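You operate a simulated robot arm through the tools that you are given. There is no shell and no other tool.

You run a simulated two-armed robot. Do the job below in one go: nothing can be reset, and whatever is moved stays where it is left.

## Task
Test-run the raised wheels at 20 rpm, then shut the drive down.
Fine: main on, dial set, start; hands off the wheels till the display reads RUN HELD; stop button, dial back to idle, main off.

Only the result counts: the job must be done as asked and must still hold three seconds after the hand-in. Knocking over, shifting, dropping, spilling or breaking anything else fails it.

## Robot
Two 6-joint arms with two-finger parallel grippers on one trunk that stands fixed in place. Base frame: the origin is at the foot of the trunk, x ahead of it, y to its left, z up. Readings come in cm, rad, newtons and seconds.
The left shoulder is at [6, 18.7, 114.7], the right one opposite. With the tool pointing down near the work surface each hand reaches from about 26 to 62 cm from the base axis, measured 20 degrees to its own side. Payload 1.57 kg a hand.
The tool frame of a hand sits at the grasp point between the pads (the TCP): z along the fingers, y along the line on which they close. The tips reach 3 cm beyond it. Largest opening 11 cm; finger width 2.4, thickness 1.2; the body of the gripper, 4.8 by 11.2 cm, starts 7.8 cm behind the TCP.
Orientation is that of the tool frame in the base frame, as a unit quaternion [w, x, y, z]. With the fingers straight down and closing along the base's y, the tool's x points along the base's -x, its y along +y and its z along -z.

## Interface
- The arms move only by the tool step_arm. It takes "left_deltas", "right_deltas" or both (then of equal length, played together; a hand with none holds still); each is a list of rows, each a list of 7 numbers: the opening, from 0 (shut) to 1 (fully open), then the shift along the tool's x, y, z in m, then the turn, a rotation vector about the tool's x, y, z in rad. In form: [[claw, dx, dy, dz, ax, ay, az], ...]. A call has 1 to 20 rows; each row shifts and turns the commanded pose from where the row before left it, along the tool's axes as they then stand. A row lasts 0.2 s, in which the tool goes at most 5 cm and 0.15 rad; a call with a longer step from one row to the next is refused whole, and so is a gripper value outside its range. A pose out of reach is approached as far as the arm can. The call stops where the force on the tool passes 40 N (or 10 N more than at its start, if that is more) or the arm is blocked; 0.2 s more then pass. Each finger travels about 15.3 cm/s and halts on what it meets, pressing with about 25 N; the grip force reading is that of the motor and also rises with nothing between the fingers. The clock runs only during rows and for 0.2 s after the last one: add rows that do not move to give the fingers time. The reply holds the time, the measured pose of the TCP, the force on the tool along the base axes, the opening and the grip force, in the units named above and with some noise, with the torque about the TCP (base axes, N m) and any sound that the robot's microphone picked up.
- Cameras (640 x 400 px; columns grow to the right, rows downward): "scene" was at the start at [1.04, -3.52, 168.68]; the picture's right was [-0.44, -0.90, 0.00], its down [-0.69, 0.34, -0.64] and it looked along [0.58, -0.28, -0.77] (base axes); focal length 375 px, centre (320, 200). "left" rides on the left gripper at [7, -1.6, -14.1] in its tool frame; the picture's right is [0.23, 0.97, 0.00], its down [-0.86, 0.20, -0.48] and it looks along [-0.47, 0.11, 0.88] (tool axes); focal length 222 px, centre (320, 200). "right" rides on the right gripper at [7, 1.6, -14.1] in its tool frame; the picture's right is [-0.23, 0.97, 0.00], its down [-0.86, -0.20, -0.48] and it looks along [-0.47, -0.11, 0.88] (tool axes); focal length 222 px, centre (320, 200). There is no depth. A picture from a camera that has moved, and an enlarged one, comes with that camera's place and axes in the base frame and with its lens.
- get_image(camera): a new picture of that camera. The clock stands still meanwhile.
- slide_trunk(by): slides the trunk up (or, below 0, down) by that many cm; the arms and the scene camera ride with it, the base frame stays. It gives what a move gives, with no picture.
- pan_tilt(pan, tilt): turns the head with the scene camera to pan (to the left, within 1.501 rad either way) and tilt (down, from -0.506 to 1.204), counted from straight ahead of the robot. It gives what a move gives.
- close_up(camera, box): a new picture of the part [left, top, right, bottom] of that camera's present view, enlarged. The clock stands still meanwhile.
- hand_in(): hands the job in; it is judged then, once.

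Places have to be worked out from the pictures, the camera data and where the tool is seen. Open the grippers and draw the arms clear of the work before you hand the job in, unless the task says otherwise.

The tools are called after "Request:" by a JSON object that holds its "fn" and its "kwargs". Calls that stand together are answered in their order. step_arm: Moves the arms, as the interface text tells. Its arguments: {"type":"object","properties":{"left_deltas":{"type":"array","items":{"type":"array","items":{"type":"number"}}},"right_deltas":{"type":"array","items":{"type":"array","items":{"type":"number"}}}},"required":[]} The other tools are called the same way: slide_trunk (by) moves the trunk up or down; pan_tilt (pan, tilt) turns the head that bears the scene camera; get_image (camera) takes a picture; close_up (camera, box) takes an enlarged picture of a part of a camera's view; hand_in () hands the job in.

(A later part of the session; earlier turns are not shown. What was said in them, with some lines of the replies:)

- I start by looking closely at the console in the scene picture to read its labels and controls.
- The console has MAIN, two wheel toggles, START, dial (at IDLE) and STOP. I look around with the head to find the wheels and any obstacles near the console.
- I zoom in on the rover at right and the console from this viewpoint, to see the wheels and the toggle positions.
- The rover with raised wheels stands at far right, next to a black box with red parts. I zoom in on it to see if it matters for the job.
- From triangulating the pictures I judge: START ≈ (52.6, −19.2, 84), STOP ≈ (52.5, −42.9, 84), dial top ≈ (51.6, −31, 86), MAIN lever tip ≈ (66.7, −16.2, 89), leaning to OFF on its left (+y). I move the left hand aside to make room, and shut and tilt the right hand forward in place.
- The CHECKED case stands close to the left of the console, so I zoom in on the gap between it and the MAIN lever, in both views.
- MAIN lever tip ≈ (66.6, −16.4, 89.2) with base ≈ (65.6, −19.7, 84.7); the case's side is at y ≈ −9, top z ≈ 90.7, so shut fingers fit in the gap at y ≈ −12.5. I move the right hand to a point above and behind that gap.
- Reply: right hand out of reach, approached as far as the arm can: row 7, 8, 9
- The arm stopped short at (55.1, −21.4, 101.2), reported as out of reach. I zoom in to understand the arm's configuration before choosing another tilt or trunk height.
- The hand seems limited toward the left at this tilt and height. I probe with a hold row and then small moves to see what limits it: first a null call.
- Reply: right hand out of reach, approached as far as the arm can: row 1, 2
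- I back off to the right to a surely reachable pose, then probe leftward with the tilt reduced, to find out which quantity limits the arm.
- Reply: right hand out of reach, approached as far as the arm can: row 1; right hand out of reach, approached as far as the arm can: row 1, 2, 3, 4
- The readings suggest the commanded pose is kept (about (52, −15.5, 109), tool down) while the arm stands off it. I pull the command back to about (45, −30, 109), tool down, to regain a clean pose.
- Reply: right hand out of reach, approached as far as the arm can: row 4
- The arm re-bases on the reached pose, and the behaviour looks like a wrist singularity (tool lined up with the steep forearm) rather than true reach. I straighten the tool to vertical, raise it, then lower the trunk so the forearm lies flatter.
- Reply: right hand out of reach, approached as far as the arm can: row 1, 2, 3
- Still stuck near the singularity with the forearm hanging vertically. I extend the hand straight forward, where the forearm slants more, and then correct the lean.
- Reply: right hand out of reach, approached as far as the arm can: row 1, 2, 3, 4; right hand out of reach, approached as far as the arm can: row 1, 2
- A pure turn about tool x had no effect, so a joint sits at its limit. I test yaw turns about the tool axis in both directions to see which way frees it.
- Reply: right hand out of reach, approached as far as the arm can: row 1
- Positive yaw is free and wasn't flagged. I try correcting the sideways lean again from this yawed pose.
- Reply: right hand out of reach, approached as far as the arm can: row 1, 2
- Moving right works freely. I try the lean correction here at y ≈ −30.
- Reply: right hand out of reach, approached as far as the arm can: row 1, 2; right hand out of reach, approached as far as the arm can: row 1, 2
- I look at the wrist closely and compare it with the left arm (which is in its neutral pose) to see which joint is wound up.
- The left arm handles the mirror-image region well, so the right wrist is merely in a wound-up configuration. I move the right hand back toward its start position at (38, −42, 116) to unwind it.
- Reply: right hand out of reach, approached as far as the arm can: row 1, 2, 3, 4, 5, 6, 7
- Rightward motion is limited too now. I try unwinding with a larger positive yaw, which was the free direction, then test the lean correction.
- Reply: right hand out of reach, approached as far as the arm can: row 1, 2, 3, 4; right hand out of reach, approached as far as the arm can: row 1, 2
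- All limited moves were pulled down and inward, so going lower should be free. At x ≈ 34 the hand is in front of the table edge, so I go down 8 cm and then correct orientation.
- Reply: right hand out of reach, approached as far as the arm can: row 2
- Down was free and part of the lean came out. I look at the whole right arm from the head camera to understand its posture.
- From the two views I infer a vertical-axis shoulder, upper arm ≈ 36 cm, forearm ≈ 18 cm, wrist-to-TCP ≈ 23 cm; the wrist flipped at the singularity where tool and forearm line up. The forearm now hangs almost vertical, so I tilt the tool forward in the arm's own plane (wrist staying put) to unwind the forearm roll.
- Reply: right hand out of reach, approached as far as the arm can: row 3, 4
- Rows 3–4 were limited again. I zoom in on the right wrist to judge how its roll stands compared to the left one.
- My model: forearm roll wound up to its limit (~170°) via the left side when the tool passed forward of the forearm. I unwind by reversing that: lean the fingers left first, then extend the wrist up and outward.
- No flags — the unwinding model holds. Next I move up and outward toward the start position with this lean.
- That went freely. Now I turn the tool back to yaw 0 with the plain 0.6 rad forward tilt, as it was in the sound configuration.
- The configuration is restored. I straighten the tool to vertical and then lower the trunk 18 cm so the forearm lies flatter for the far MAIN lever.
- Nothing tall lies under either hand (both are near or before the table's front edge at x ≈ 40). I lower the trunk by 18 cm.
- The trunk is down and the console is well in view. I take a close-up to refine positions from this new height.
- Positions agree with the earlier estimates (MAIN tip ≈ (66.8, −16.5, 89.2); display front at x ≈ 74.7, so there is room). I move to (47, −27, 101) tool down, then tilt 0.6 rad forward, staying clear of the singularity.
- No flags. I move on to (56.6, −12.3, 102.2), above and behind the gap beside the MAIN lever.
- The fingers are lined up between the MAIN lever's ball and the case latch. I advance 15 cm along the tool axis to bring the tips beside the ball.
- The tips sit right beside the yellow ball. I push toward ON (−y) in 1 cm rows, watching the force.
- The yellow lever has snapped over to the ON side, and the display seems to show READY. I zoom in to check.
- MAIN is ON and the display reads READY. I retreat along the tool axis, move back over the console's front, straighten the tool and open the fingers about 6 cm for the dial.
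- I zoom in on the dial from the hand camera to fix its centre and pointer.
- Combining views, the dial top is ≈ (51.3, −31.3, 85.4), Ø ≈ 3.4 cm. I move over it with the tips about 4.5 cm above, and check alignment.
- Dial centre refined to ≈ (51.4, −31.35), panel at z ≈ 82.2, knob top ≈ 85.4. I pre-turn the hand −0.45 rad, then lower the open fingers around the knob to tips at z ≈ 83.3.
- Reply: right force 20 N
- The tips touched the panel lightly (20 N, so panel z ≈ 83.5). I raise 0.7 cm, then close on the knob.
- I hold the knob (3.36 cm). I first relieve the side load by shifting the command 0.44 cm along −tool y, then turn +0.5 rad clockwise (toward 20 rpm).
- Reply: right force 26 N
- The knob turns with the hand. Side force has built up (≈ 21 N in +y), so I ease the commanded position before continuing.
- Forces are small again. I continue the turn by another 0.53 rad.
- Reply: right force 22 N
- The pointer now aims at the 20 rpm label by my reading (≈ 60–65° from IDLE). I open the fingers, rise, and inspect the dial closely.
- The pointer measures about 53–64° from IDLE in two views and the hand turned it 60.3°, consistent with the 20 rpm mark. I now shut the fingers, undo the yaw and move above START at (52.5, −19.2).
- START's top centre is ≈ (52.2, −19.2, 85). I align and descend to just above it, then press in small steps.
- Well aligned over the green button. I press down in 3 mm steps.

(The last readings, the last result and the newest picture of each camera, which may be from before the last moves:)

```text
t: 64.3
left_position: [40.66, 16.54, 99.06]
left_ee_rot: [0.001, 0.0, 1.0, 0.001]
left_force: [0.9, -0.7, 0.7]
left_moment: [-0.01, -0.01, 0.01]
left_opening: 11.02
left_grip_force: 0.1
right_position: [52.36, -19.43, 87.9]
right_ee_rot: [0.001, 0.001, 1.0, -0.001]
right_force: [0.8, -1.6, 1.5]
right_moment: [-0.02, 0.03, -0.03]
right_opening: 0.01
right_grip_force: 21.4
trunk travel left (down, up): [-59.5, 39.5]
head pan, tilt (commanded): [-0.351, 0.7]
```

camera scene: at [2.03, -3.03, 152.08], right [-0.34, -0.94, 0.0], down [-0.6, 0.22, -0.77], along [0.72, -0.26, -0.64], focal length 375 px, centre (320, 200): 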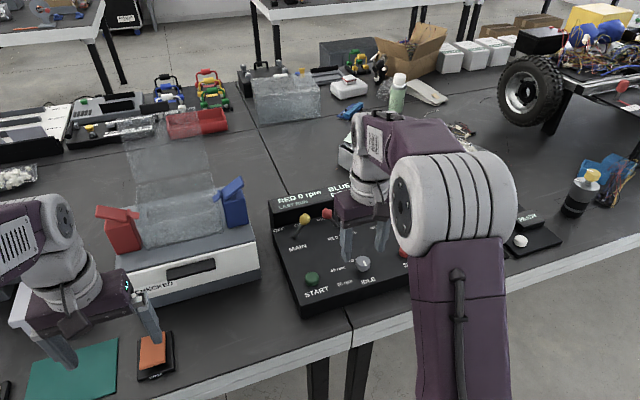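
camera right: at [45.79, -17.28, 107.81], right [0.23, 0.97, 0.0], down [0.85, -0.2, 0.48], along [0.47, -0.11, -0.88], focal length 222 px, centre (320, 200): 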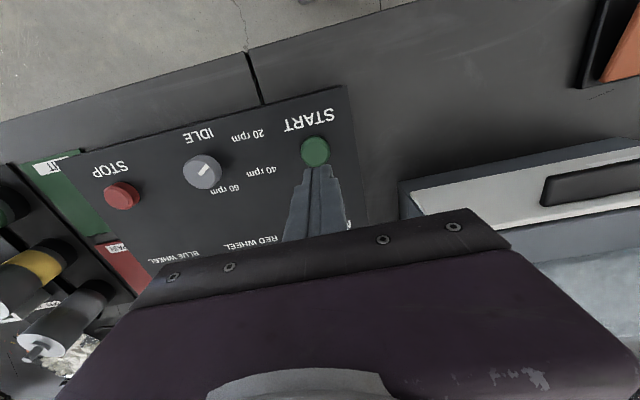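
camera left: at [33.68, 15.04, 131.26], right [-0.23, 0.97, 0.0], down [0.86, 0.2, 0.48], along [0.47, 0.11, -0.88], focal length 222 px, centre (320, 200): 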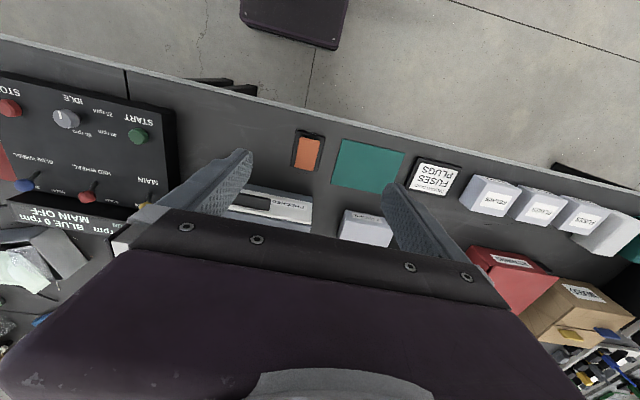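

Just touching (1.5 N). I continue pressing in 2 mm steps.

Request:
{"fn": "step_arm", "kwargs": {"right_deltas": [[0, 0, 0, 0.002, 0, 0, 0], [0, 0, 0, 0.002, 0, 0, 0], [0, 0, 0, 0, 0, 0, 0]]}}

Request:
{"fn": "get_image", "kwargs": {"camera": "scene"}}

```text
t: 65.1
left_position: [40.69, 16.61, 99.1]
left_ee_rot: [0.0, 0.0, 1.0, -0.001]
left_force: [-0.2, 0.2, -0.2]
left_moment: [-0.01, -0.04, 0.0]
left_opening: 10.98
left_grip_force: 0.1
right_position: [52.17, -19.4, 87.54]
right_ee_rot: [0.002, 0.001, 1.0, 0.0]
right_force: [4.4, -2.4, 7.9]
right_moment: [-0.07, -0.06, -0.02]
right_opening: 0.03
right_grip_force: 21.4
trunk travel left (down, up): [-59.5, 39.5]
head pan, tilt (commanded): [-0.351, 0.7]
heard: click
```

```text
taken
camera scene: at [2.07, -3.04, 152.09], right [-0.34, -0.94, 0.0], down [-0.6, 0.22, -0.77], along [0.72, -0.26, -0.64], focal length 375 px, centre (320, 200)
```

scene: 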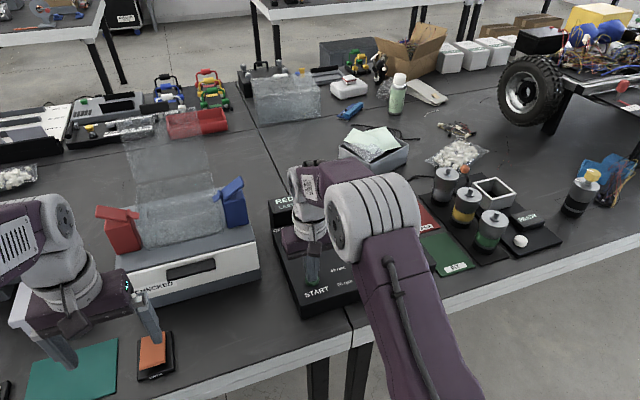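

A click was heard. I lift off and draw the hand back to the right to uncover the display.

Request:
{"fn": "step_arm", "kwargs": {"right_deltas": [[0, 0, 0, -0.03, 0, 0, 0], [0, 0, 0, -0.03, 0, 0, 0], [0, 0, 0, -0.03, 0, 0, 0], [0, 0.02, -0.04, -0.005, 0, 0, 0], [0, 0.02, -0.04, -0.005, 0, 0, 0], [0, 0.02, -0.04, 0, 0, 0, 0], [0, 0.02, -0.04, 0, 0, 0, 0]]}}

Request:
{"fn": "close_up", "kwargs": {"camera": "scene", "box": [230, 160, 430, 310]}}

```text
t: 66.7
left_position: [40.58, 16.51, 99.16]
left_ee_rot: [0.0, 0.0, 1.0, 0.002]
left_force: [-0.4, -0.4, 0.1]
left_moment: [0.02, 0.01, 0.01]
left_opening: 11.04
left_grip_force: 0.2
right_position: [44.32, -35.34, 97.52]
right_ee_rot: [0.0, 0.0, 1.0, 0.001]
right_force: [0.2, -0.4, -0.6]
right_moment: [0.01, 0.01, -0.02]
right_opening: 0.0
right_grip_force: 21.3
trunk travel left (down, up): [-59.5, 39.5]
head pan, tilt (commanded): [-0.351, 0.7]
```

```text
2.67 times, centred on (330, 235) of scene
camera zoom: at [2.02, -3.2, 152.08], right [-0.34, -0.94, 0.0], down [-0.6, 0.22, -0.77], along [0.72, -0.26, -0.64], focal length 1000 px, centre (293, 107)
```

zoom: 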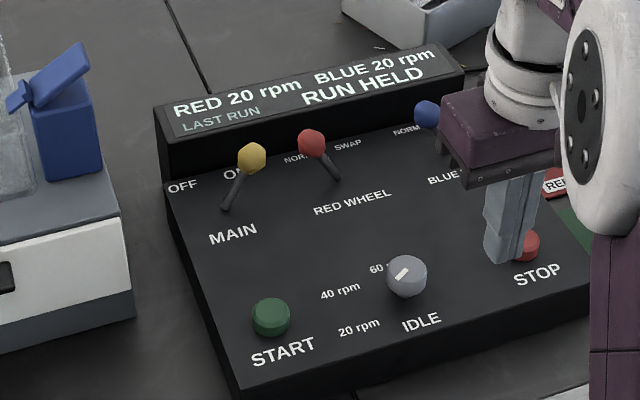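

The display reads RED 20 rpm, BLUE 20 rpm, RUN HELD. Next is STOP at ≈ (52.7, −43.3): I tilt the tool 0.3 rad for reach and move above it.

Request:
{"fn": "step_arm", "kwargs": {"right_deltas": [[0, 0, 0, 0, 0, -0.15, 0], [0, 0, 0, 0, 0, -0.15, 0], [0, -0.0142, -0.0267, 0.0082, 0, 0, 0], [0, -0.0142, -0.0267, 0.0082, 0, 0, 0], [0, -0.0142, -0.0267, 0.0082, 0, 0, 0], [0, 0, 0, 0, 0, 0, 0]]}}

Request:
{"fn": "get_image", "kwargs": {"camera": "right"}}

Request:
{"fn": "close_up", "kwargs": {"camera": "scene", "box": [230, 160, 450, 310]}}

```text
t: 68.1
left_position: [40.58, 16.65, 99.12]
left_ee_rot: [0.0, 0.0, 1.0, 0.0]
left_force: [0.3, 0.3, -0.9]
left_moment: [-0.03, 0.0, 0.01]
left_opening: 11.0
left_grip_force: 0.1
right_position: [49.16, -43.28, 96.54]
right_ee_rot: [0.15, 0.001, 0.989, -0.001]
right_force: [-0.8, 0.2, 0.3]
right_moment: [0.01, 0.01, 0.03]
right_opening: 0.0
right_grip_force: 21.8
trunk travel left (down, up): [-59.5, 39.5]
head pan, tilt (commanded): [-0.351, 0.7]
```

```text
taken
camera right: at [38.23, -41.47, 107.83], right [0.22, 0.97, 0.07], down [0.67, -0.2, 0.71], along [0.71, -0.11, -0.7], focal length 222 px, centre (320, 200)
```

right: 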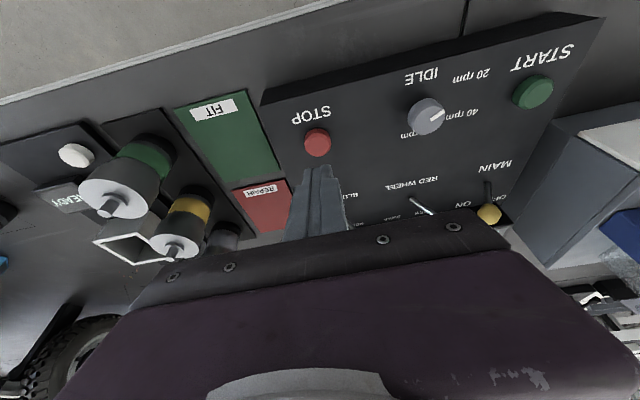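

```text
2.67 times, centred on (340, 235) of scene
camera zoom: at [2.05, -2.99, 152.08], right [-0.34, -0.94, 0.0], down [-0.6, 0.22, -0.77], along [0.72, -0.26, -0.64], focal length 1000 px, centre (267, 107)
```

zoom: 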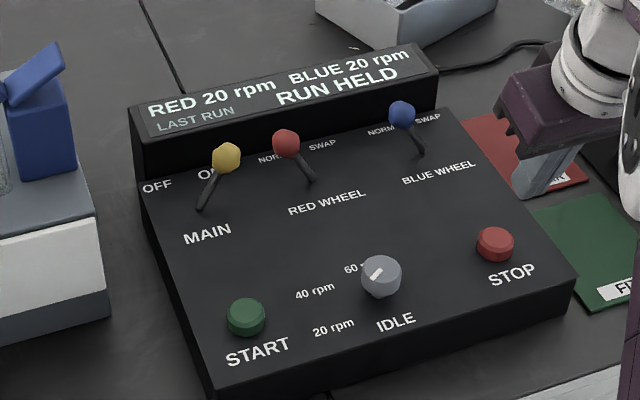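

STOP lies straight along the tool axis below the tips. I descend 8 cm along it, then press in small steps until a click.

Request:
{"fn": "step_arm", "kwargs": {"right_deltas": [[0, 0, 0, 0.03, 0, 0, 0], [0, 0, 0, 0.03, 0, 0, 0], [0, 0, 0, 0.02, 0, 0, 0], [0, 0, 0, 0, 0, 0, 0]]}}

Request:
{"fn": "close_up", "kwargs": {"camera": "right", "box": [220, 80, 420, 230]}}

Request:
{"fn": "close_up", "kwargs": {"camera": "scene", "box": [290, 170, 450, 300]}}

```text
t: 69.1
left_position: [40.57, 16.67, 99.05]
left_ee_rot: [0.0, 0.0, 1.0, 0.0]
left_force: [-0.9, -0.4, 0.0]
left_moment: [0.0, 0.02, -0.01]
left_opening: 10.97
left_grip_force: 0.0
right_position: [51.54, -43.3, 88.94]
right_ee_rot: [0.15, 0.0, 0.989, -0.001]
right_force: [0.2, 0.0, -0.7]
right_moment: [0.01, 0.04, 0.0]
right_opening: 0.0
right_grip_force: 21.8
trunk travel left (down, up): [-59.5, 39.5]
head pan, tilt (commanded): [-0.351, 0.7]
```

```text
2.67 times, centred on (320, 155) of right
camera zoom: at [40.6, -41.5, 100.29], right [0.22, 0.97, 0.07], down [0.67, -0.2, 0.71], along [0.71, -0.11, -0.7], focal length 592 px, centre (320, 320)
```

zoom: 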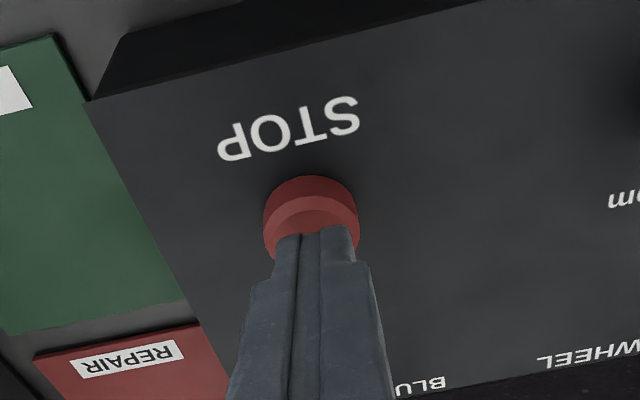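

```text
3.08 times, centred on (370, 235) of scene
camera zoom: at [2.08, -3.03, 152.08], right [-0.34, -0.94, 0.0], down [-0.6, 0.22, -0.77], along [0.72, -0.26, -0.64], focal length 1154 px, centre (166, 92)
```

zoom: 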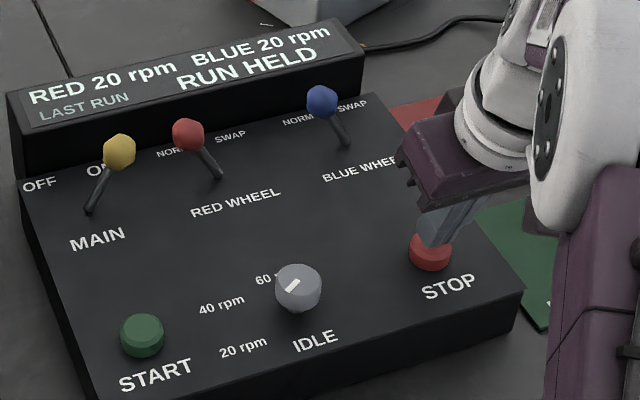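

The tips are centred over the red button. I press along the tool axis in small steps.

Request:
{"fn": "step_arm", "kwargs": {"right_deltas": [[0, 0, 0, 0.004, 0, 0, 0], [0, 0, 0, 0.003, 0, 0, 0], [0, 0, 0, 0.003, 0, 0, 0], [0, 0, 0, 0.002, 0, 0, 0], [0, 0, 0, 0, 0, 0, 0]]}}

Request:
{"fn": "close_up", "kwargs": {"camera": "scene", "box": [250, 170, 450, 300]}}

```text
t: 70.3
left_position: [40.55, 16.61, 99.15]
left_ee_rot: [0.001, 0.0, 1.0, 0.0]
left_force: [-0.5, 0.1, 0.5]
left_moment: [0.01, -0.03, -0.01]
left_opening: 11.02
left_grip_force: 0.1
right_position: [51.66, -43.3, 87.83]
right_ee_rot: [0.151, 0.0, 0.989, -0.001]
right_force: [0.3, -3.0, 5.9]
right_moment: [-0.07, 0.03, -0.02]
right_opening: 0.0
right_grip_force: 21.6
trunk travel left (down, up): [-59.5, 39.5]
head pan, tilt (commanded): [-0.351, 0.7]
heard: click
```

```text
3.08 times, centred on (350, 235) of scene
camera zoom: at [1.99, -3.03, 152.09], right [-0.34, -0.94, 0.0], down [-0.6, 0.22, -0.77], along [0.72, -0.26, -0.64], focal length 1154 px, centre (228, 92)
```

zoom: 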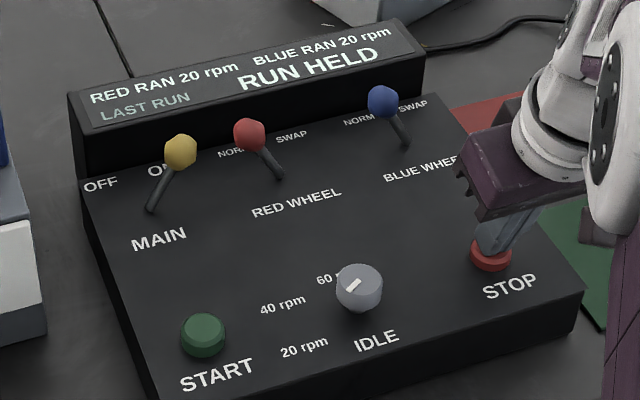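

STOP clicked and the display now shows RED RAN 20 rpm, BLUE RAN 20 rpm, RUN HELD. I retreat, straighten the tool and go back above the dial (centre ≈ (51.7, −31.5)) with fingers open.

Request:
{"fn": "step_arm", "kwargs": {"right_deltas": [[0, 0, 0, -0.03, 0, 0, 0], [0, 0, 0, -0.03, 0, 0, 0], [0, 0, 0, -0.03, 0, 0, 0], [0, 0.0085, 0.0277, -0.0065, 0, 0, 0], [0, 0.0085, 0.0277, -0.0065, 0, 0, 0], [0, 0.0085, 0.0277, -0.0065, 0, 0, 0], [0.3, 0, 0, 0, 0, 0.15, 0], [0.55, 0, 0, 0, 0, 0.15, 0], [0.55, -0.019, 0.0117, 0.015, 0, 0, 0], [0.55, -0.019, 0.0117, 0.015, 0, 0, 0], [0.55, -0.019, 0.0117, 0.015, 0, 0, 0], [0.55, 0, 0, 0, 0, 0, 0]]}}

Request:
{"fn": "close_up", "kwargs": {"camera": "right", "box": [220, 90, 420, 240]}}

Request:
{"fn": "close_up", "kwargs": {"camera": "scene", "box": [250, 170, 450, 300]}}

```text
t: 72.9
left_position: [40.73, 16.67, 99.14]
left_ee_rot: [0.0, 0.0, 1.0, 0.0]
left_force: [0.5, 0.5, -0.5]
left_moment: [0.0, -0.04, 0.03]
left_opening: 11.0
left_grip_force: 0.1
right_position: [51.61, -31.69, 93.0]
right_ee_rot: [0.001, 0.001, 1.0, -0.001]
right_force: [0.8, -0.9, 0.3]
right_moment: [0.02, -0.02, -0.03]
right_opening: 6.07
right_grip_force: 0.0
trunk travel left (down, up): [-59.5, 39.5]
head pan, tilt (commanded): [-0.351, 0.7]
```

```text
2.67 times, centred on (320, 165) of right
camera zoom: at [44.66, -29.81, 106.94], right [0.23, 0.97, 0.0], down [0.85, -0.2, 0.48], along [0.47, -0.11, -0.88], focal length 592 px, centre (320, 293)
```

zoom: 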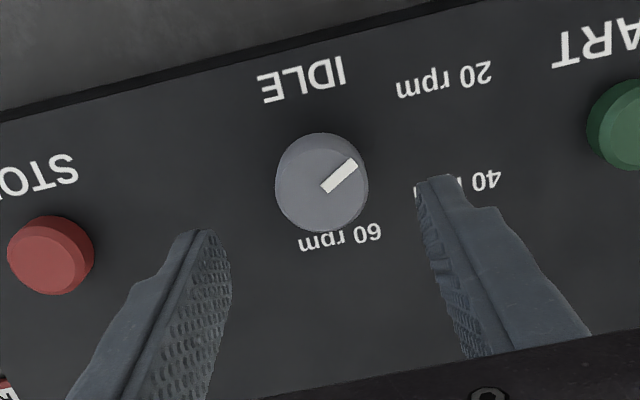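

```text
3.08 times, centred on (350, 235) of scene
camera zoom: at [2.02, -3.05, 152.08], right [-0.34, -0.94, 0.0], down [-0.6, 0.22, -0.77], along [0.72, -0.26, -0.64], focal length 1154 px, centre (228, 92)
```

zoom: 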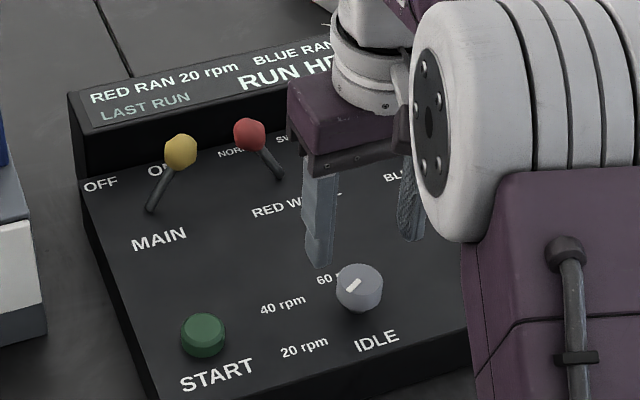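

The pointer stands clearly toward 20 rpm. I pre-turn the hand +0.6 rad and lower around the knob to the same grip height as before (TCP z ≈ 87.0).

Request:
{"fn": "step_arm", "kwargs": {"right_deltas": [[0.55, 0, 0.002, 0, 0, 0, 0.15], [0.55, 0, 0, 0, 0, 0, 0.15], [0.55, 0, 0, 0, 0, 0, 0.15], [0.55, 0, 0, 0, 0, 0, 0.15], [0.55, 0, 0, 0.02, 0, 0, 0], [0.55, 0, 0, 0.02, 0, 0, 0], [0.55, 0, 0, 0.019, 0, 0, 0], [0.55, 0, 0, 0, 0, 0, 0]]}}

Request:
{"fn": "step_arm", "kwargs": {"right_deltas": [[0.4, 0, 0, 0, 0, 0, 0], [0.3, 0, 0, 0, 0, 0, 0], [0.25, 0, 0, 0, 0, 0, 0], [0.2, 0, 0, 0, 0, 0, 0], [0.2, 0, 0, 0, 0, 0, 0]]}}

Request:
{"fn": "get_image", "kwargs": {"camera": "right"}}

```text
t: 74.7
left_position: [40.61, 16.63, 99.15]
left_ee_rot: [0.0, 0.001, 1.0, 0.0]
left_force: [0.2, 0.0, -0.2]
left_moment: [0.01, -0.02, -0.03]
left_opening: 11.02
left_grip_force: 0.0
right_position: [51.74, -31.55, 86.87]
right_ee_rot: [0.003, 0.296, 0.955, 0.0]
right_force: [-0.1, 0.4, -0.5]
right_moment: [0.0, 0.01, 0.0]
right_opening: 6.05
right_grip_force: 0.1
trunk travel left (down, up): [-59.5, 39.5]
head pan, tilt (commanded): [-0.351, 0.7]
```

```text
t: 75.9
left_position: [40.67, 16.54, 99.11]
left_ee_rot: [0.0, -0.001, 1.0, 0.001]
left_force: [-0.6, 0.3, 0.5]
left_moment: [-0.01, 0.02, 0.03]
left_opening: 11.0
left_grip_force: 0.1
right_position: [51.69, -31.64, 86.85]
right_ee_rot: [0.001, 0.296, 0.955, -0.001]
right_force: [-4.2, -5.4, -1.0]
right_moment: [-0.27, 0.05, 0.0]
right_opening: 3.35
right_grip_force: 40.9
trunk travel left (down, up): [-59.5, 39.5]
head pan, tilt (commanded): [-0.351, 0.7]
```

```text
taken
camera right: at [46.78, -26.18, 100.87], right [0.74, 0.67, 0.0], down [0.59, -0.65, 0.48], along [0.32, -0.35, -0.88], focal length 222 px, centre (320, 200)
```

right: 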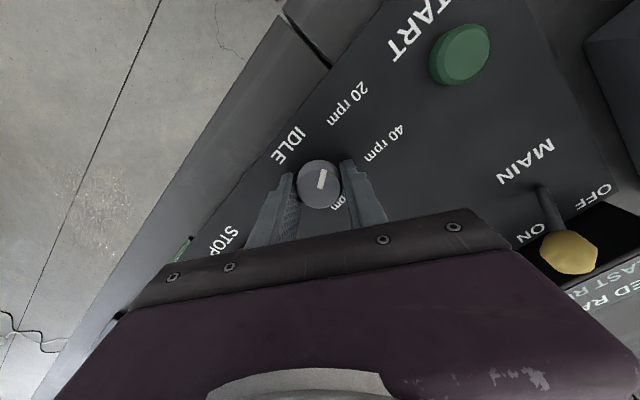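

Gripped with little side load. I turn it back counter-clockwise in two stages; first −0.525 rad.

Request:
{"fn": "step_arm", "kwargs": {"right_deltas": [[0.2, 0, -0.0005, 0, 0, 0, -0.105], [0.2, 0, 0, 0, 0, 0, -0.105], [0.2, 0, 0, 0, 0, 0, -0.105], [0.2, 0, 0, 0, 0, 0, -0.105], [0.2, 0, 0, 0, 0, 0, -0.105], [0.2, 0, 0, 0, 0, 0, 0]]}}

```text
t: 77.3
left_position: [40.66, 16.48, 99.14]
left_ee_rot: [0.0, 0.0, 1.0, 0.002]
left_force: [0.6, 0.7, 0.8]
left_moment: [0.03, 0.0, -0.03]
left_opening: 11.01
left_grip_force: 0.0
right_position: [51.65, -31.38, 86.88]
right_ee_rot: [0.0, 0.036, 0.999, 0.0]
right_force: [-8.8, -3.3, -13.4]
right_moment: [-0.06, -0.82, -0.02]
right_opening: 3.38
right_grip_force: 41.2
trunk travel left (down, up): [-59.5, 39.5]
head pan, tilt (commanded): [-0.351, 0.7]
```

Forces stay moderate. Second stage: another −0.53 rad to IDLE.

Request:
{"fn": "step_arm", "kwargs": {"right_deltas": [[0.2, 0.0005, 0, 0.0005, 0, 0, -0.106], [0.2, 0.0005, 0, 0.0005, 0, 0, -0.106], [0.2, 0, 0, 0, 0, 0, -0.106], [0.2, 0, 0, 0, 0, 0, -0.106], [0.2, 0, 0, 0, 0, 0, -0.106], [0.2, 0, 0, 0, 0, 0, 0]]}}

Request:
{"fn": "close_up", "kwargs": {"camera": "right", "box": [240, 90, 420, 230]}}

Request:
{"fn": "close_up", "kwargs": {"camera": "scene", "box": [250, 170, 450, 300]}}

```text
t: 78.7
left_position: [40.63, 16.7, 99.14]
left_ee_rot: [0.0, 0.0, 1.0, 0.0]
left_force: [0.4, -0.2, 0.2]
left_moment: [-0.01, 0.02, 0.0]
left_opening: 11.0
left_grip_force: 0.0
right_position: [51.67, -31.41, 86.9]
right_ee_rot: [0.001, -0.226, 0.974, 0.0]
right_force: [-2.8, -1.2, -3.8]
right_moment: [0.57, -0.92, -0.37]
right_opening: 3.38
right_grip_force: 41.1
trunk travel left (down, up): [-59.5, 39.5]
head pan, tilt (commanded): [-0.351, 0.7]
```

```text
2.86 times, centred on (330, 160) of right
camera zoom: at [44.63, -32.87, 100.87], right [-0.22, 0.97, 0.0], down [0.85, 0.2, 0.48], along [0.47, 0.11, -0.88], focal length 635 px, centre (291, 314)
```

zoom: 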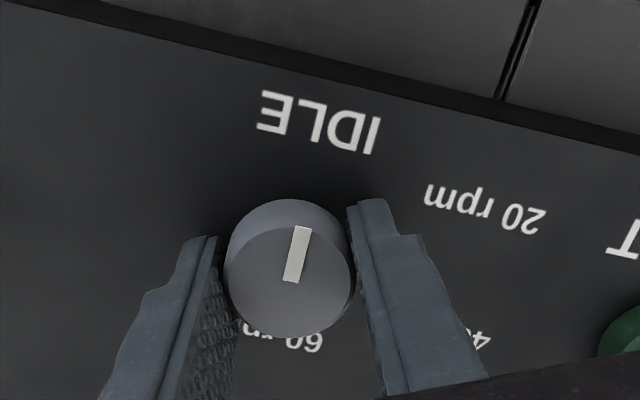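

```text
3.08 times, centred on (350, 235) of scene
camera zoom: at [2.06, -3.13, 152.08], right [-0.34, -0.94, 0.0], down [-0.6, 0.22, -0.76], along [0.72, -0.26, -0.64], focal length 1154 px, centre (228, 92)
```

zoom: 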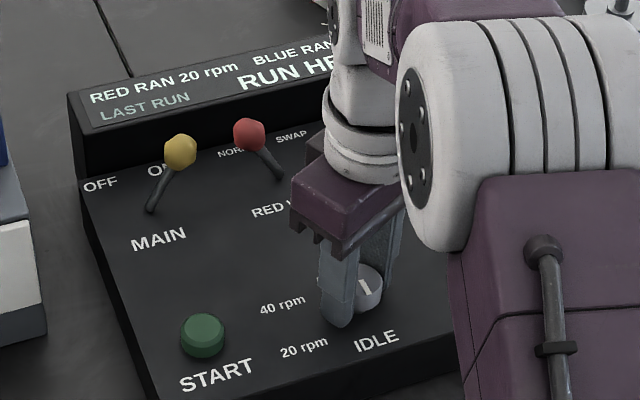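

The pointer is back at IDLE (within about 2°). I release, rise 6 cm and check the dial.

Request:
{"fn": "step_arm", "kwargs": {"right_deltas": [[0.35, 0, 0, 0, 0, 0, 0], [0.5, 0, 0, 0, 0, 0, 0], [0.6, 0, 0, 0, 0, 0, 0], [0.6, 0, 0, -0.03, 0, 0, 0], [0.6, 0, 0, -0.03, 0, 0, 0], [0.6, 0, 0, 0, 0, 0, 0]]}}

Request:
{"fn": "close_up", "kwargs": {"camera": "right", "box": [220, 60, 420, 210]}}

Request:
{"fn": "close_up", "kwargs": {"camera": "scene", "box": [250, 170, 450, 300]}}

```text
t: 80.1
left_position: [40.71, 16.59, 99.04]
left_ee_rot: [0.0, 0.0, 1.0, 0.0]
left_force: [0.4, 0.3, 0.4]
left_moment: [-0.02, 0.0, 0.02]
left_opening: 10.98
left_grip_force: 0.0
right_position: [51.77, -31.25, 92.99]
right_ee_rot: [0.0, -0.225, 0.974, -0.001]
right_force: [0.4, 0.7, -0.4]
right_moment: [0.01, 0.0, 0.01]
right_opening: 6.58
right_grip_force: 0.1
trunk travel left (down, up): [-59.5, 39.5]
head pan, tilt (commanded): [-0.351, 0.7]
```

```text
2.67 times, centred on (320, 135) of right
camera zoom: at [44.84, -32.76, 106.96], right [-0.22, 0.97, 0.0], down [0.86, 0.2, 0.48], along [0.47, 0.11, -0.88], focal length 592 px, centre (320, 373)
```

zoom: 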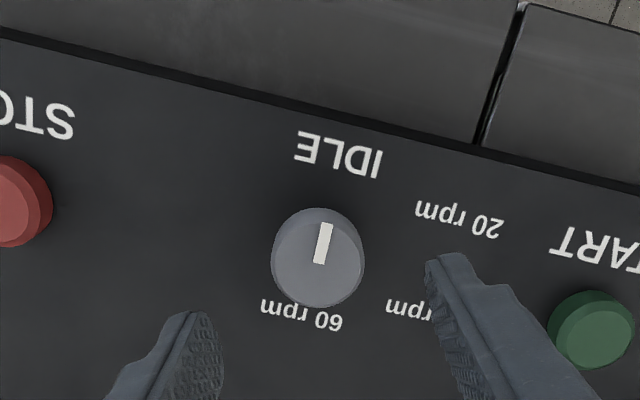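

```text
3.08 times, centred on (350, 235) of scene
camera zoom: at [2.14, -3.07, 152.08], right [-0.34, -0.94, 0.0], down [-0.61, 0.22, -0.76], along [0.72, -0.26, -0.64], focal length 1154 px, centre (228, 92)
```

zoom: 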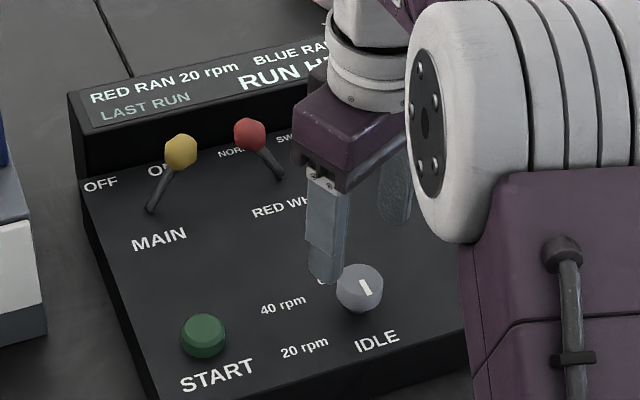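

The dial stands at IDLE. For MAIN OFF I'll straddle the yellow lever (tip now ≈ (66.4, −22.3, 89.2), red one at y ≈ −28.3) with a 5 cm opening; first I undo the yaw, tilt 0.6 rad and move above-behind it.

Request:
{"fn": "step_arm", "kwargs": {"right_deltas": [[0.5, 0, 0, -0.015, 0, 0, 0.1135], [0.455, 0, 0, -0.015, 0, 0, 0.1135], [0.455, 0, 0, -0.015, 0, 0, 0.1135], [0.455, 0, 0, -0.015, 0, 0, 0.1135], [0.455, 0.024, 0.0213, -0.01, 0, 0, 0], [0.455, 0.024, 0.0213, -0.01, 0, 0, 0], [0.455, 0, 0, 0, 0, -0.12, 0], [0.455, 0, 0, 0, 0, -0.12, 0], [0.455, 0, 0, 0, 0, -0.12, 0], [0.455, 0, 0, 0, 0, -0.12, 0], [0.455, 0, 0, 0, 0, -0.12, 0], [0.455, -0.0289, 0.016, 0.015, 0, 0, 0], [0.455, -0.0289, 0.016, 0.015, 0, 0, 0], [0.455, -0.0289, 0.016, 0.015, 0, 0, 0], [0.455, 0, 0, 0, 0, 0, 0]]}}

Request:
{"fn": "get_image", "kwargs": {"camera": "right"}}

Request:
{"fn": "close_up", "kwargs": {"camera": "scene", "box": [230, 150, 430, 300]}}

```text
t: 83.3
left_position: [40.54, 16.53, 99.14]
left_ee_rot: [0.0, 0.0, 1.0, 0.0]
left_force: [-0.6, 0.1, -1.3]
left_moment: [-0.02, 0.0, 0.02]
left_opening: 10.98
left_grip_force: 0.0
right_position: [56.49, -22.36, 102.33]
right_ee_rot: [0.296, 0.0, 0.955, -0.001]
right_force: [0.2, -0.4, -0.1]
right_moment: [-0.01, -0.05, 0.02]
right_opening: 5.01
right_grip_force: 0.1
trunk travel left (down, up): [-59.5, 39.5]
head pan, tilt (commanded): [-0.351, 0.7]
```

```text
taken
camera right: at [42.67, -20.56, 109.84], right [0.19, 0.97, 0.13], down [0.43, -0.2, 0.88], along [0.88, -0.11, -0.46], focal length 222 px, centre (320, 200)
```

right: 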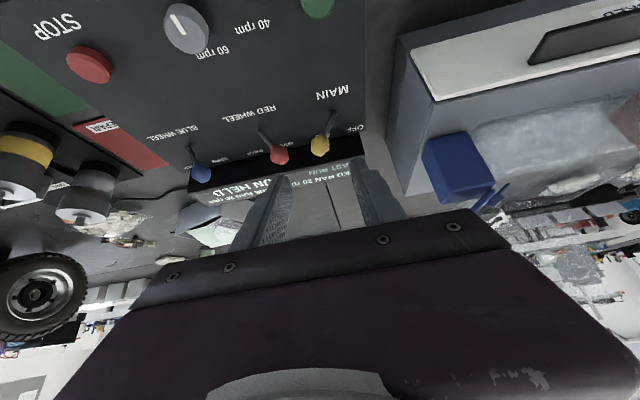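

```text
2.67 times, centred on (330, 225) of scene
camera zoom: at [2.02, -3.06, 152.08], right [-0.34, -0.94, 0.0], down [-0.6, 0.22, -0.77], along [0.72, -0.26, -0.64], focal length 1000 px, centre (293, 133)
```

zoom: 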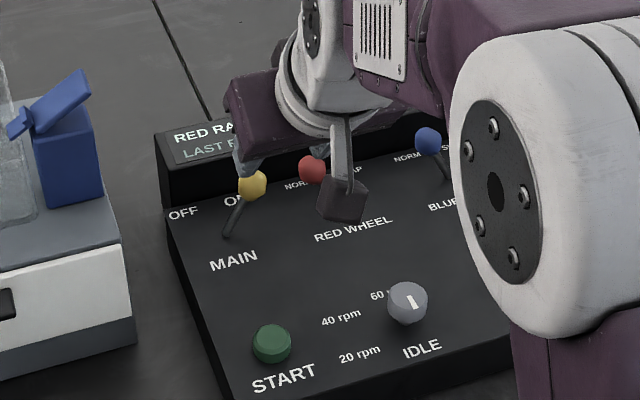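

The levers are at y ≈ −22.45 (yellow) and −28.2 (red); the fingers will pass at either side of the yellow one with ~1 cm margins. I advance 11 cm first and check.

Request:
{"fn": "step_arm", "kwargs": {"right_deltas": [[0.455, 0, 0.001, 0.03, 0, 0, 0], [0.455, 0, 0, 0.03, 0, 0, 0], [0.455, 0, 0, 0.03, 0, 0, 0], [0.455, 0, 0, 0.02, 0, 0, 0], [0.455, 0, 0, 0, 0, 0, 0]]}}

Request:
{"fn": "get_image", "kwargs": {"camera": "right"}}

```text
t: 84.5
left_position: [40.55, 16.56, 99.12]
left_ee_rot: [0.0, 0.001, 1.0, 0.0]
left_force: [-0.1, -0.1, 0.3]
left_moment: [0.0, -0.01, 0.01]
left_opening: 11.0
left_grip_force: 0.0
right_position: [62.74, -22.26, 93.07]
right_ee_rot: [0.297, 0.0, 0.955, -0.002]
right_force: [0.7, -0.5, -0.6]
right_moment: [0.01, -0.02, 0.03]
right_opening: 4.99
right_grip_force: 0.1
trunk travel left (down, up): [-59.5, 39.5]
head pan, tilt (commanded): [-0.351, 0.7]
```

```text
taken
camera right: at [49.0, -20.46, 100.73], right [0.19, 0.97, 0.13], down [0.43, -0.2, 0.88], along [0.88, -0.11, -0.46], focal length 222 px, centre (320, 200)
```

right: 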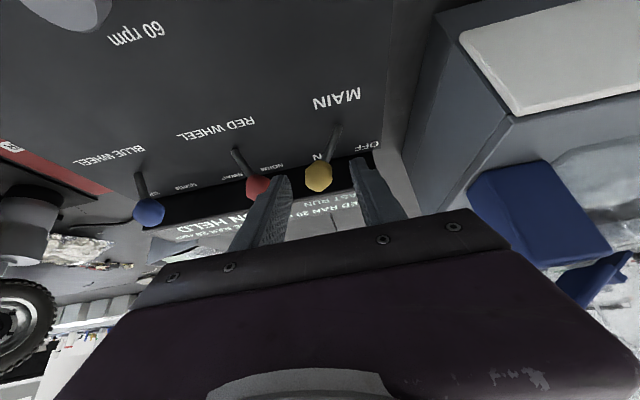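

The yellow ball is centred between the fingers. I advance the last 3.6 cm.

Request:
{"fn": "step_arm", "kwargs": {"right_deltas": [[0.455, 0, 0, 0.012, 0, 0, 0], [0.455, 0, 0, 0.012, 0, 0, 0], [0.455, 0, 0, 0.012, 0, 0, 0], [0.455, 0, 0, 0, 0, 0, 0]]}}

Request:
{"fn": "get_image", "kwargs": {"camera": "right"}}

```text
t: 85.5
left_position: [40.63, 16.62, 99.25]
left_ee_rot: [0.0, 0.0, 1.0, 0.001]
left_force: [1.2, 0.1, -0.4]
left_moment: [0.01, 0.02, -0.01]
left_opening: 11.0
left_grip_force: 0.2
right_position: [64.68, -22.13, 90.13]
right_ee_rot: [0.297, -0.001, 0.955, -0.001]
right_force: [0.3, -0.2, -0.1]
right_moment: [-0.01, 0.0, -0.01]
right_opening: 5.0
right_grip_force: 0.2
trunk travel left (down, up): [-59.5, 39.5]
head pan, tilt (commanded): [-0.351, 0.7]
```

```text
taken
camera right: at [50.96, -20.4, 97.75], right [0.19, 0.97, 0.13], down [0.43, -0.2, 0.88], along [0.88, -0.11, -0.46], focal length 222 px, centre (320, 200)
```

right: 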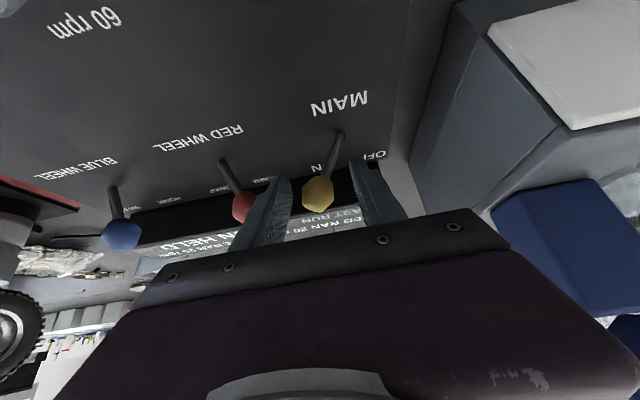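

The right finger sits between the yellow and red levers. I push toward OFF (+y) in 1 cm rows.

Request:
{"fn": "step_arm", "kwargs": {"right_deltas": [[0.455, 0, 0.01, 0, 0, 0, 0], [0.455, 0, 0.01, 0, 0, 0, 0], [0.455, 0, 0.01, 0, 0, 0, 0], [0.455, 0, 0.01, 0, 0, 0, 0], [0.455, 0, 0.01, 0, 0, 0, 0]]}}

Request:
{"fn": "get_image", "kwargs": {"camera": "right"}}

```text
t: 86.7
left_position: [40.76, 16.6, 99.13]
left_ee_rot: [0.0, -0.001, 1.0, 0.0]
left_force: [-0.9, -0.3, 0.1]
left_moment: [-0.03, 0.0, 0.01]
left_opening: 11.0
left_grip_force: 0.1
right_position: [64.83, -17.02, 90.19]
right_ee_rot: [0.296, -0.001, 0.955, 0.0]
right_force: [-0.1, -0.3, 0.4]
right_moment: [0.01, -0.01, -0.01]
right_opening: 4.98
right_grip_force: 0.0
trunk travel left (down, up): [-59.5, 39.5]
head pan, tilt (commanded): [-0.351, 0.7]
```

```text
taken
camera right: at [51.07, -15.37, 97.67], right [0.19, 0.97, 0.13], down [0.43, -0.2, 0.88], along [0.88, -0.11, -0.46], focal length 222 px, centre (320, 200)
```

right: 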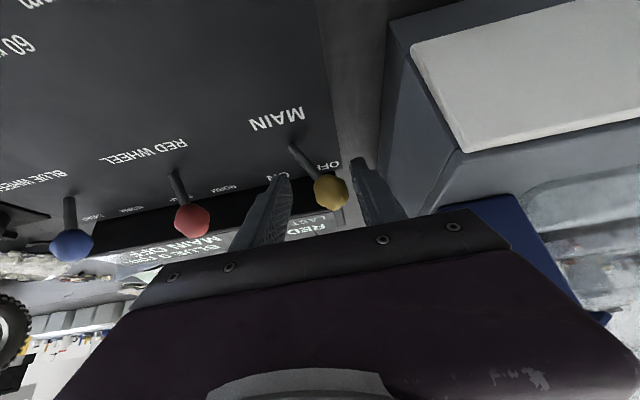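

The lever snapped to OFF and the display reads MAIN OFF. I centre slightly, retreat along the tool axis, move back, straighten the tool and park the hand at its starting place.

Request:
{"fn": "step_arm", "kwargs": {"right_deltas": [[0.455, 0, 0.004, 0, 0, 0, 0], [0.455, 0, 0, -0.03, 0, 0, 0], [0.455, 0, 0, -0.03, 0, 0, 0], [0.455, 0, 0, -0.03, 0, 0, 0], [0.455, 0, 0, -0.03, 0, 0, 0], [0.455, 0.021, -0.0212, -0.0132, 0, 0, 0], [0.455, 0.021, -0.0212, -0.0132, 0, 0, 0], [0.455, 0.021, -0.0212, -0.0132, 0, 0, 0], [0.455, 0.021, -0.0212, -0.0132, 0, 0, 0], [0.455, 0.021, -0.0212, -0.0132, 0, 0, 0], [0.455, 0, 0, 0, 0, 0, 0]]}}

Request:
{"fn": "close_up", "kwargs": {"camera": "scene", "box": [230, 150, 430, 300]}}

```text
t: 89.1
left_position: [40.65, 16.64, 99.17]
left_ee_rot: [0.0, 0.0, 1.0, 0.0]
left_force: [1.0, -0.5, 0.0]
left_moment: [0.0, 0.01, -0.01]
left_opening: 10.98
left_grip_force: 0.0
right_position: [45.68, -27.45, 99.61]
right_ee_rot: [0.295, 0.0, 0.955, -0.001]
right_force: [-0.2, 0.5, 0.3]
right_moment: [-0.02, 0.01, 0.0]
right_opening: 5.01
right_grip_force: 0.1
trunk travel left (down, up): [-59.5, 39.5]
head pan, tilt (commanded): [-0.351, 0.7]
```

```text
2.67 times, centred on (330, 225) of scene
camera zoom: at [2.17, -3.01, 152.08], right [-0.34, -0.94, 0.0], down [-0.61, 0.22, -0.76], along [0.72, -0.26, -0.64], focal length 1000 px, centre (293, 133)
```

zoom: 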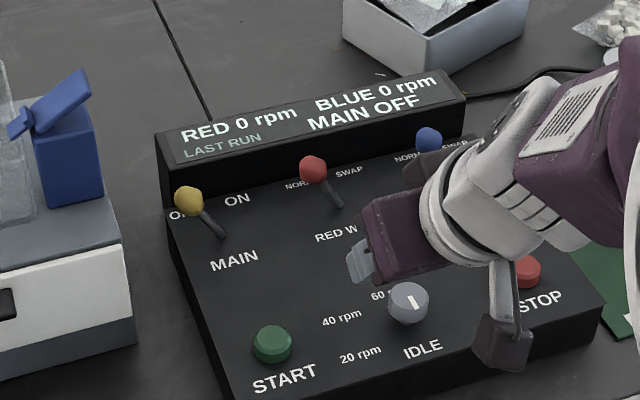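

Display: RED 0 rpm, BLUE 0 rpm, MAIN OFF, dial at IDLE, both wheel toggles untouched at NORM. I straighten the tool, park the right hand and open it.

Request:
{"fn": "step_arm", "kwargs": {"right_deltas": [[0.455, 0, 0, 0, 0, 0.12, 0], [0.455, 0, 0, 0, 0, 0.12, 0], [0.455, 0, 0, 0, 0, 0.12, 0], [0.455, 0, 0, 0, 0, 0.12, 0], [0.455, 0, 0, 0, 0, 0.12, 0], [0.6, 0.0146, -0.028, 0, 0, 0, 0], [0.8, 0.0146, -0.028, 0, 0, 0, 0], [1, 0.0146, -0.028, 0, 0, 0, 0], [1, 0.0146, -0.028, 0, 0, 0, 0], [1, 0.0146, -0.028, 0, 0, 0, 0], [1, 0, 0, 0, 0, 0, 0]]}}

Request:
{"fn": "slide_trunk", "kwargs": {"by": 18}}

Request:
{"fn": "get_image", "kwargs": {"camera": "scene"}}

Request:
{"fn": "close_up", "kwargs": {"camera": "scene", "box": [230, 180, 450, 340]}}

```text
t: 91.5
left_position: [40.66, 16.65, 99.04]
left_ee_rot: [0.0, 0.0, 1.0, -0.001]
left_force: [0.0, 0.5, 1.1]
left_moment: [-0.02, -0.01, -0.01]
left_opening: 10.98
left_grip_force: 0.0
right_position: [38.41, -41.23, 99.28]
right_ee_rot: [0.001, -0.001, 1.0, 0.0]
right_force: [-0.1, -0.3, -0.5]
right_moment: [-0.02, 0.0, 0.02]
right_opening: 10.98
right_grip_force: 0.0
trunk travel left (down, up): [-59.5, 39.5]
head pan, tilt (commanded): [-0.351, 0.7]
```

```text
t: 93.5
left_position: [40.73, 16.54, 117.01]
left_ee_rot: [0.0, 0.0, 1.0, 0.0]
left_force: [0.5, -0.4, 1.5]
left_moment: [-0.02, -0.04, 0.02]
left_opening: 10.98
left_grip_force: 0.1
right_position: [38.39, -41.27, 117.28]
right_ee_rot: [0.002, 0.0, 1.0, 0.0]
right_force: [0.6, -0.7, 0.9]
right_moment: [0.02, 0.01, 0.01]
right_opening: 10.99
right_grip_force: 0.0
trunk travel left (down, up): [-77.5, 21.5]
head pan, tilt (commanded): [-0.351, 0.7]
```

```text
taken
camera scene: at [2.11, -3.05, 170.07], right [-0.34, -0.94, 0.0], down [-0.6, 0.22, -0.76], along [0.72, -0.26, -0.64], focal length 375 px, centre (320, 200)
```

scene: 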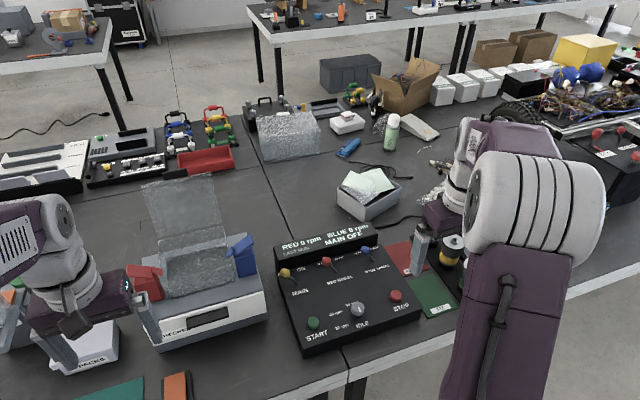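

```text
2.50 times, centred on (340, 260) of scene
camera zoom: at [2.11, -3.05, 170.07], right [-0.34, -0.94, 0.0], down [-0.6, 0.22, -0.76], along [0.72, -0.26, -0.64], focal length 938 px, centre (270, 50)
```

zoom: 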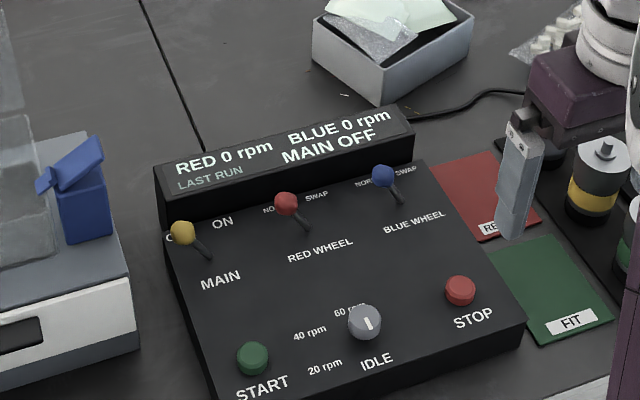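

The run reached RUN HELD at 20 rpm on both wheels. The drive is now stopped, the dial is at IDLE and MAIN is OFF. Nothing else has moved, and both grippers are open and clear of the work, so I hand in.

Request:
{"fn": "hand_in", "kwargs": {}}

```text
The job is handed in.
```

I ran the raised wheels at 20 rpm and then shut the drive down. The job is handed in.

- **Run:** I switched main on, set the dial to 20 rpm and pressed start. The display showed RED 20 rpm, BLUE 20 rpm and RUN HELD. Both hands stayed well away from the wheels throughout.
- **Shutdown:** I pressed stop, after which the display showed both wheels had run at 20 rpm. I then turned the dial back to idle and switched main off. The last reading was RED 0 rpm, BLUE 0 rpm, MAIN OFF.
- **Surroundings:** The two wheel switches stayed at NORM. In the final pictures nothing else on the bench looked shifted. Both grippers are open and clear of the work.

Early on, the right arm's wrist wound up against a joint limit. I unwound it in free space and lowered the trunk 18 cm to reach the main switch. I raised it back to its starting height before handing in.
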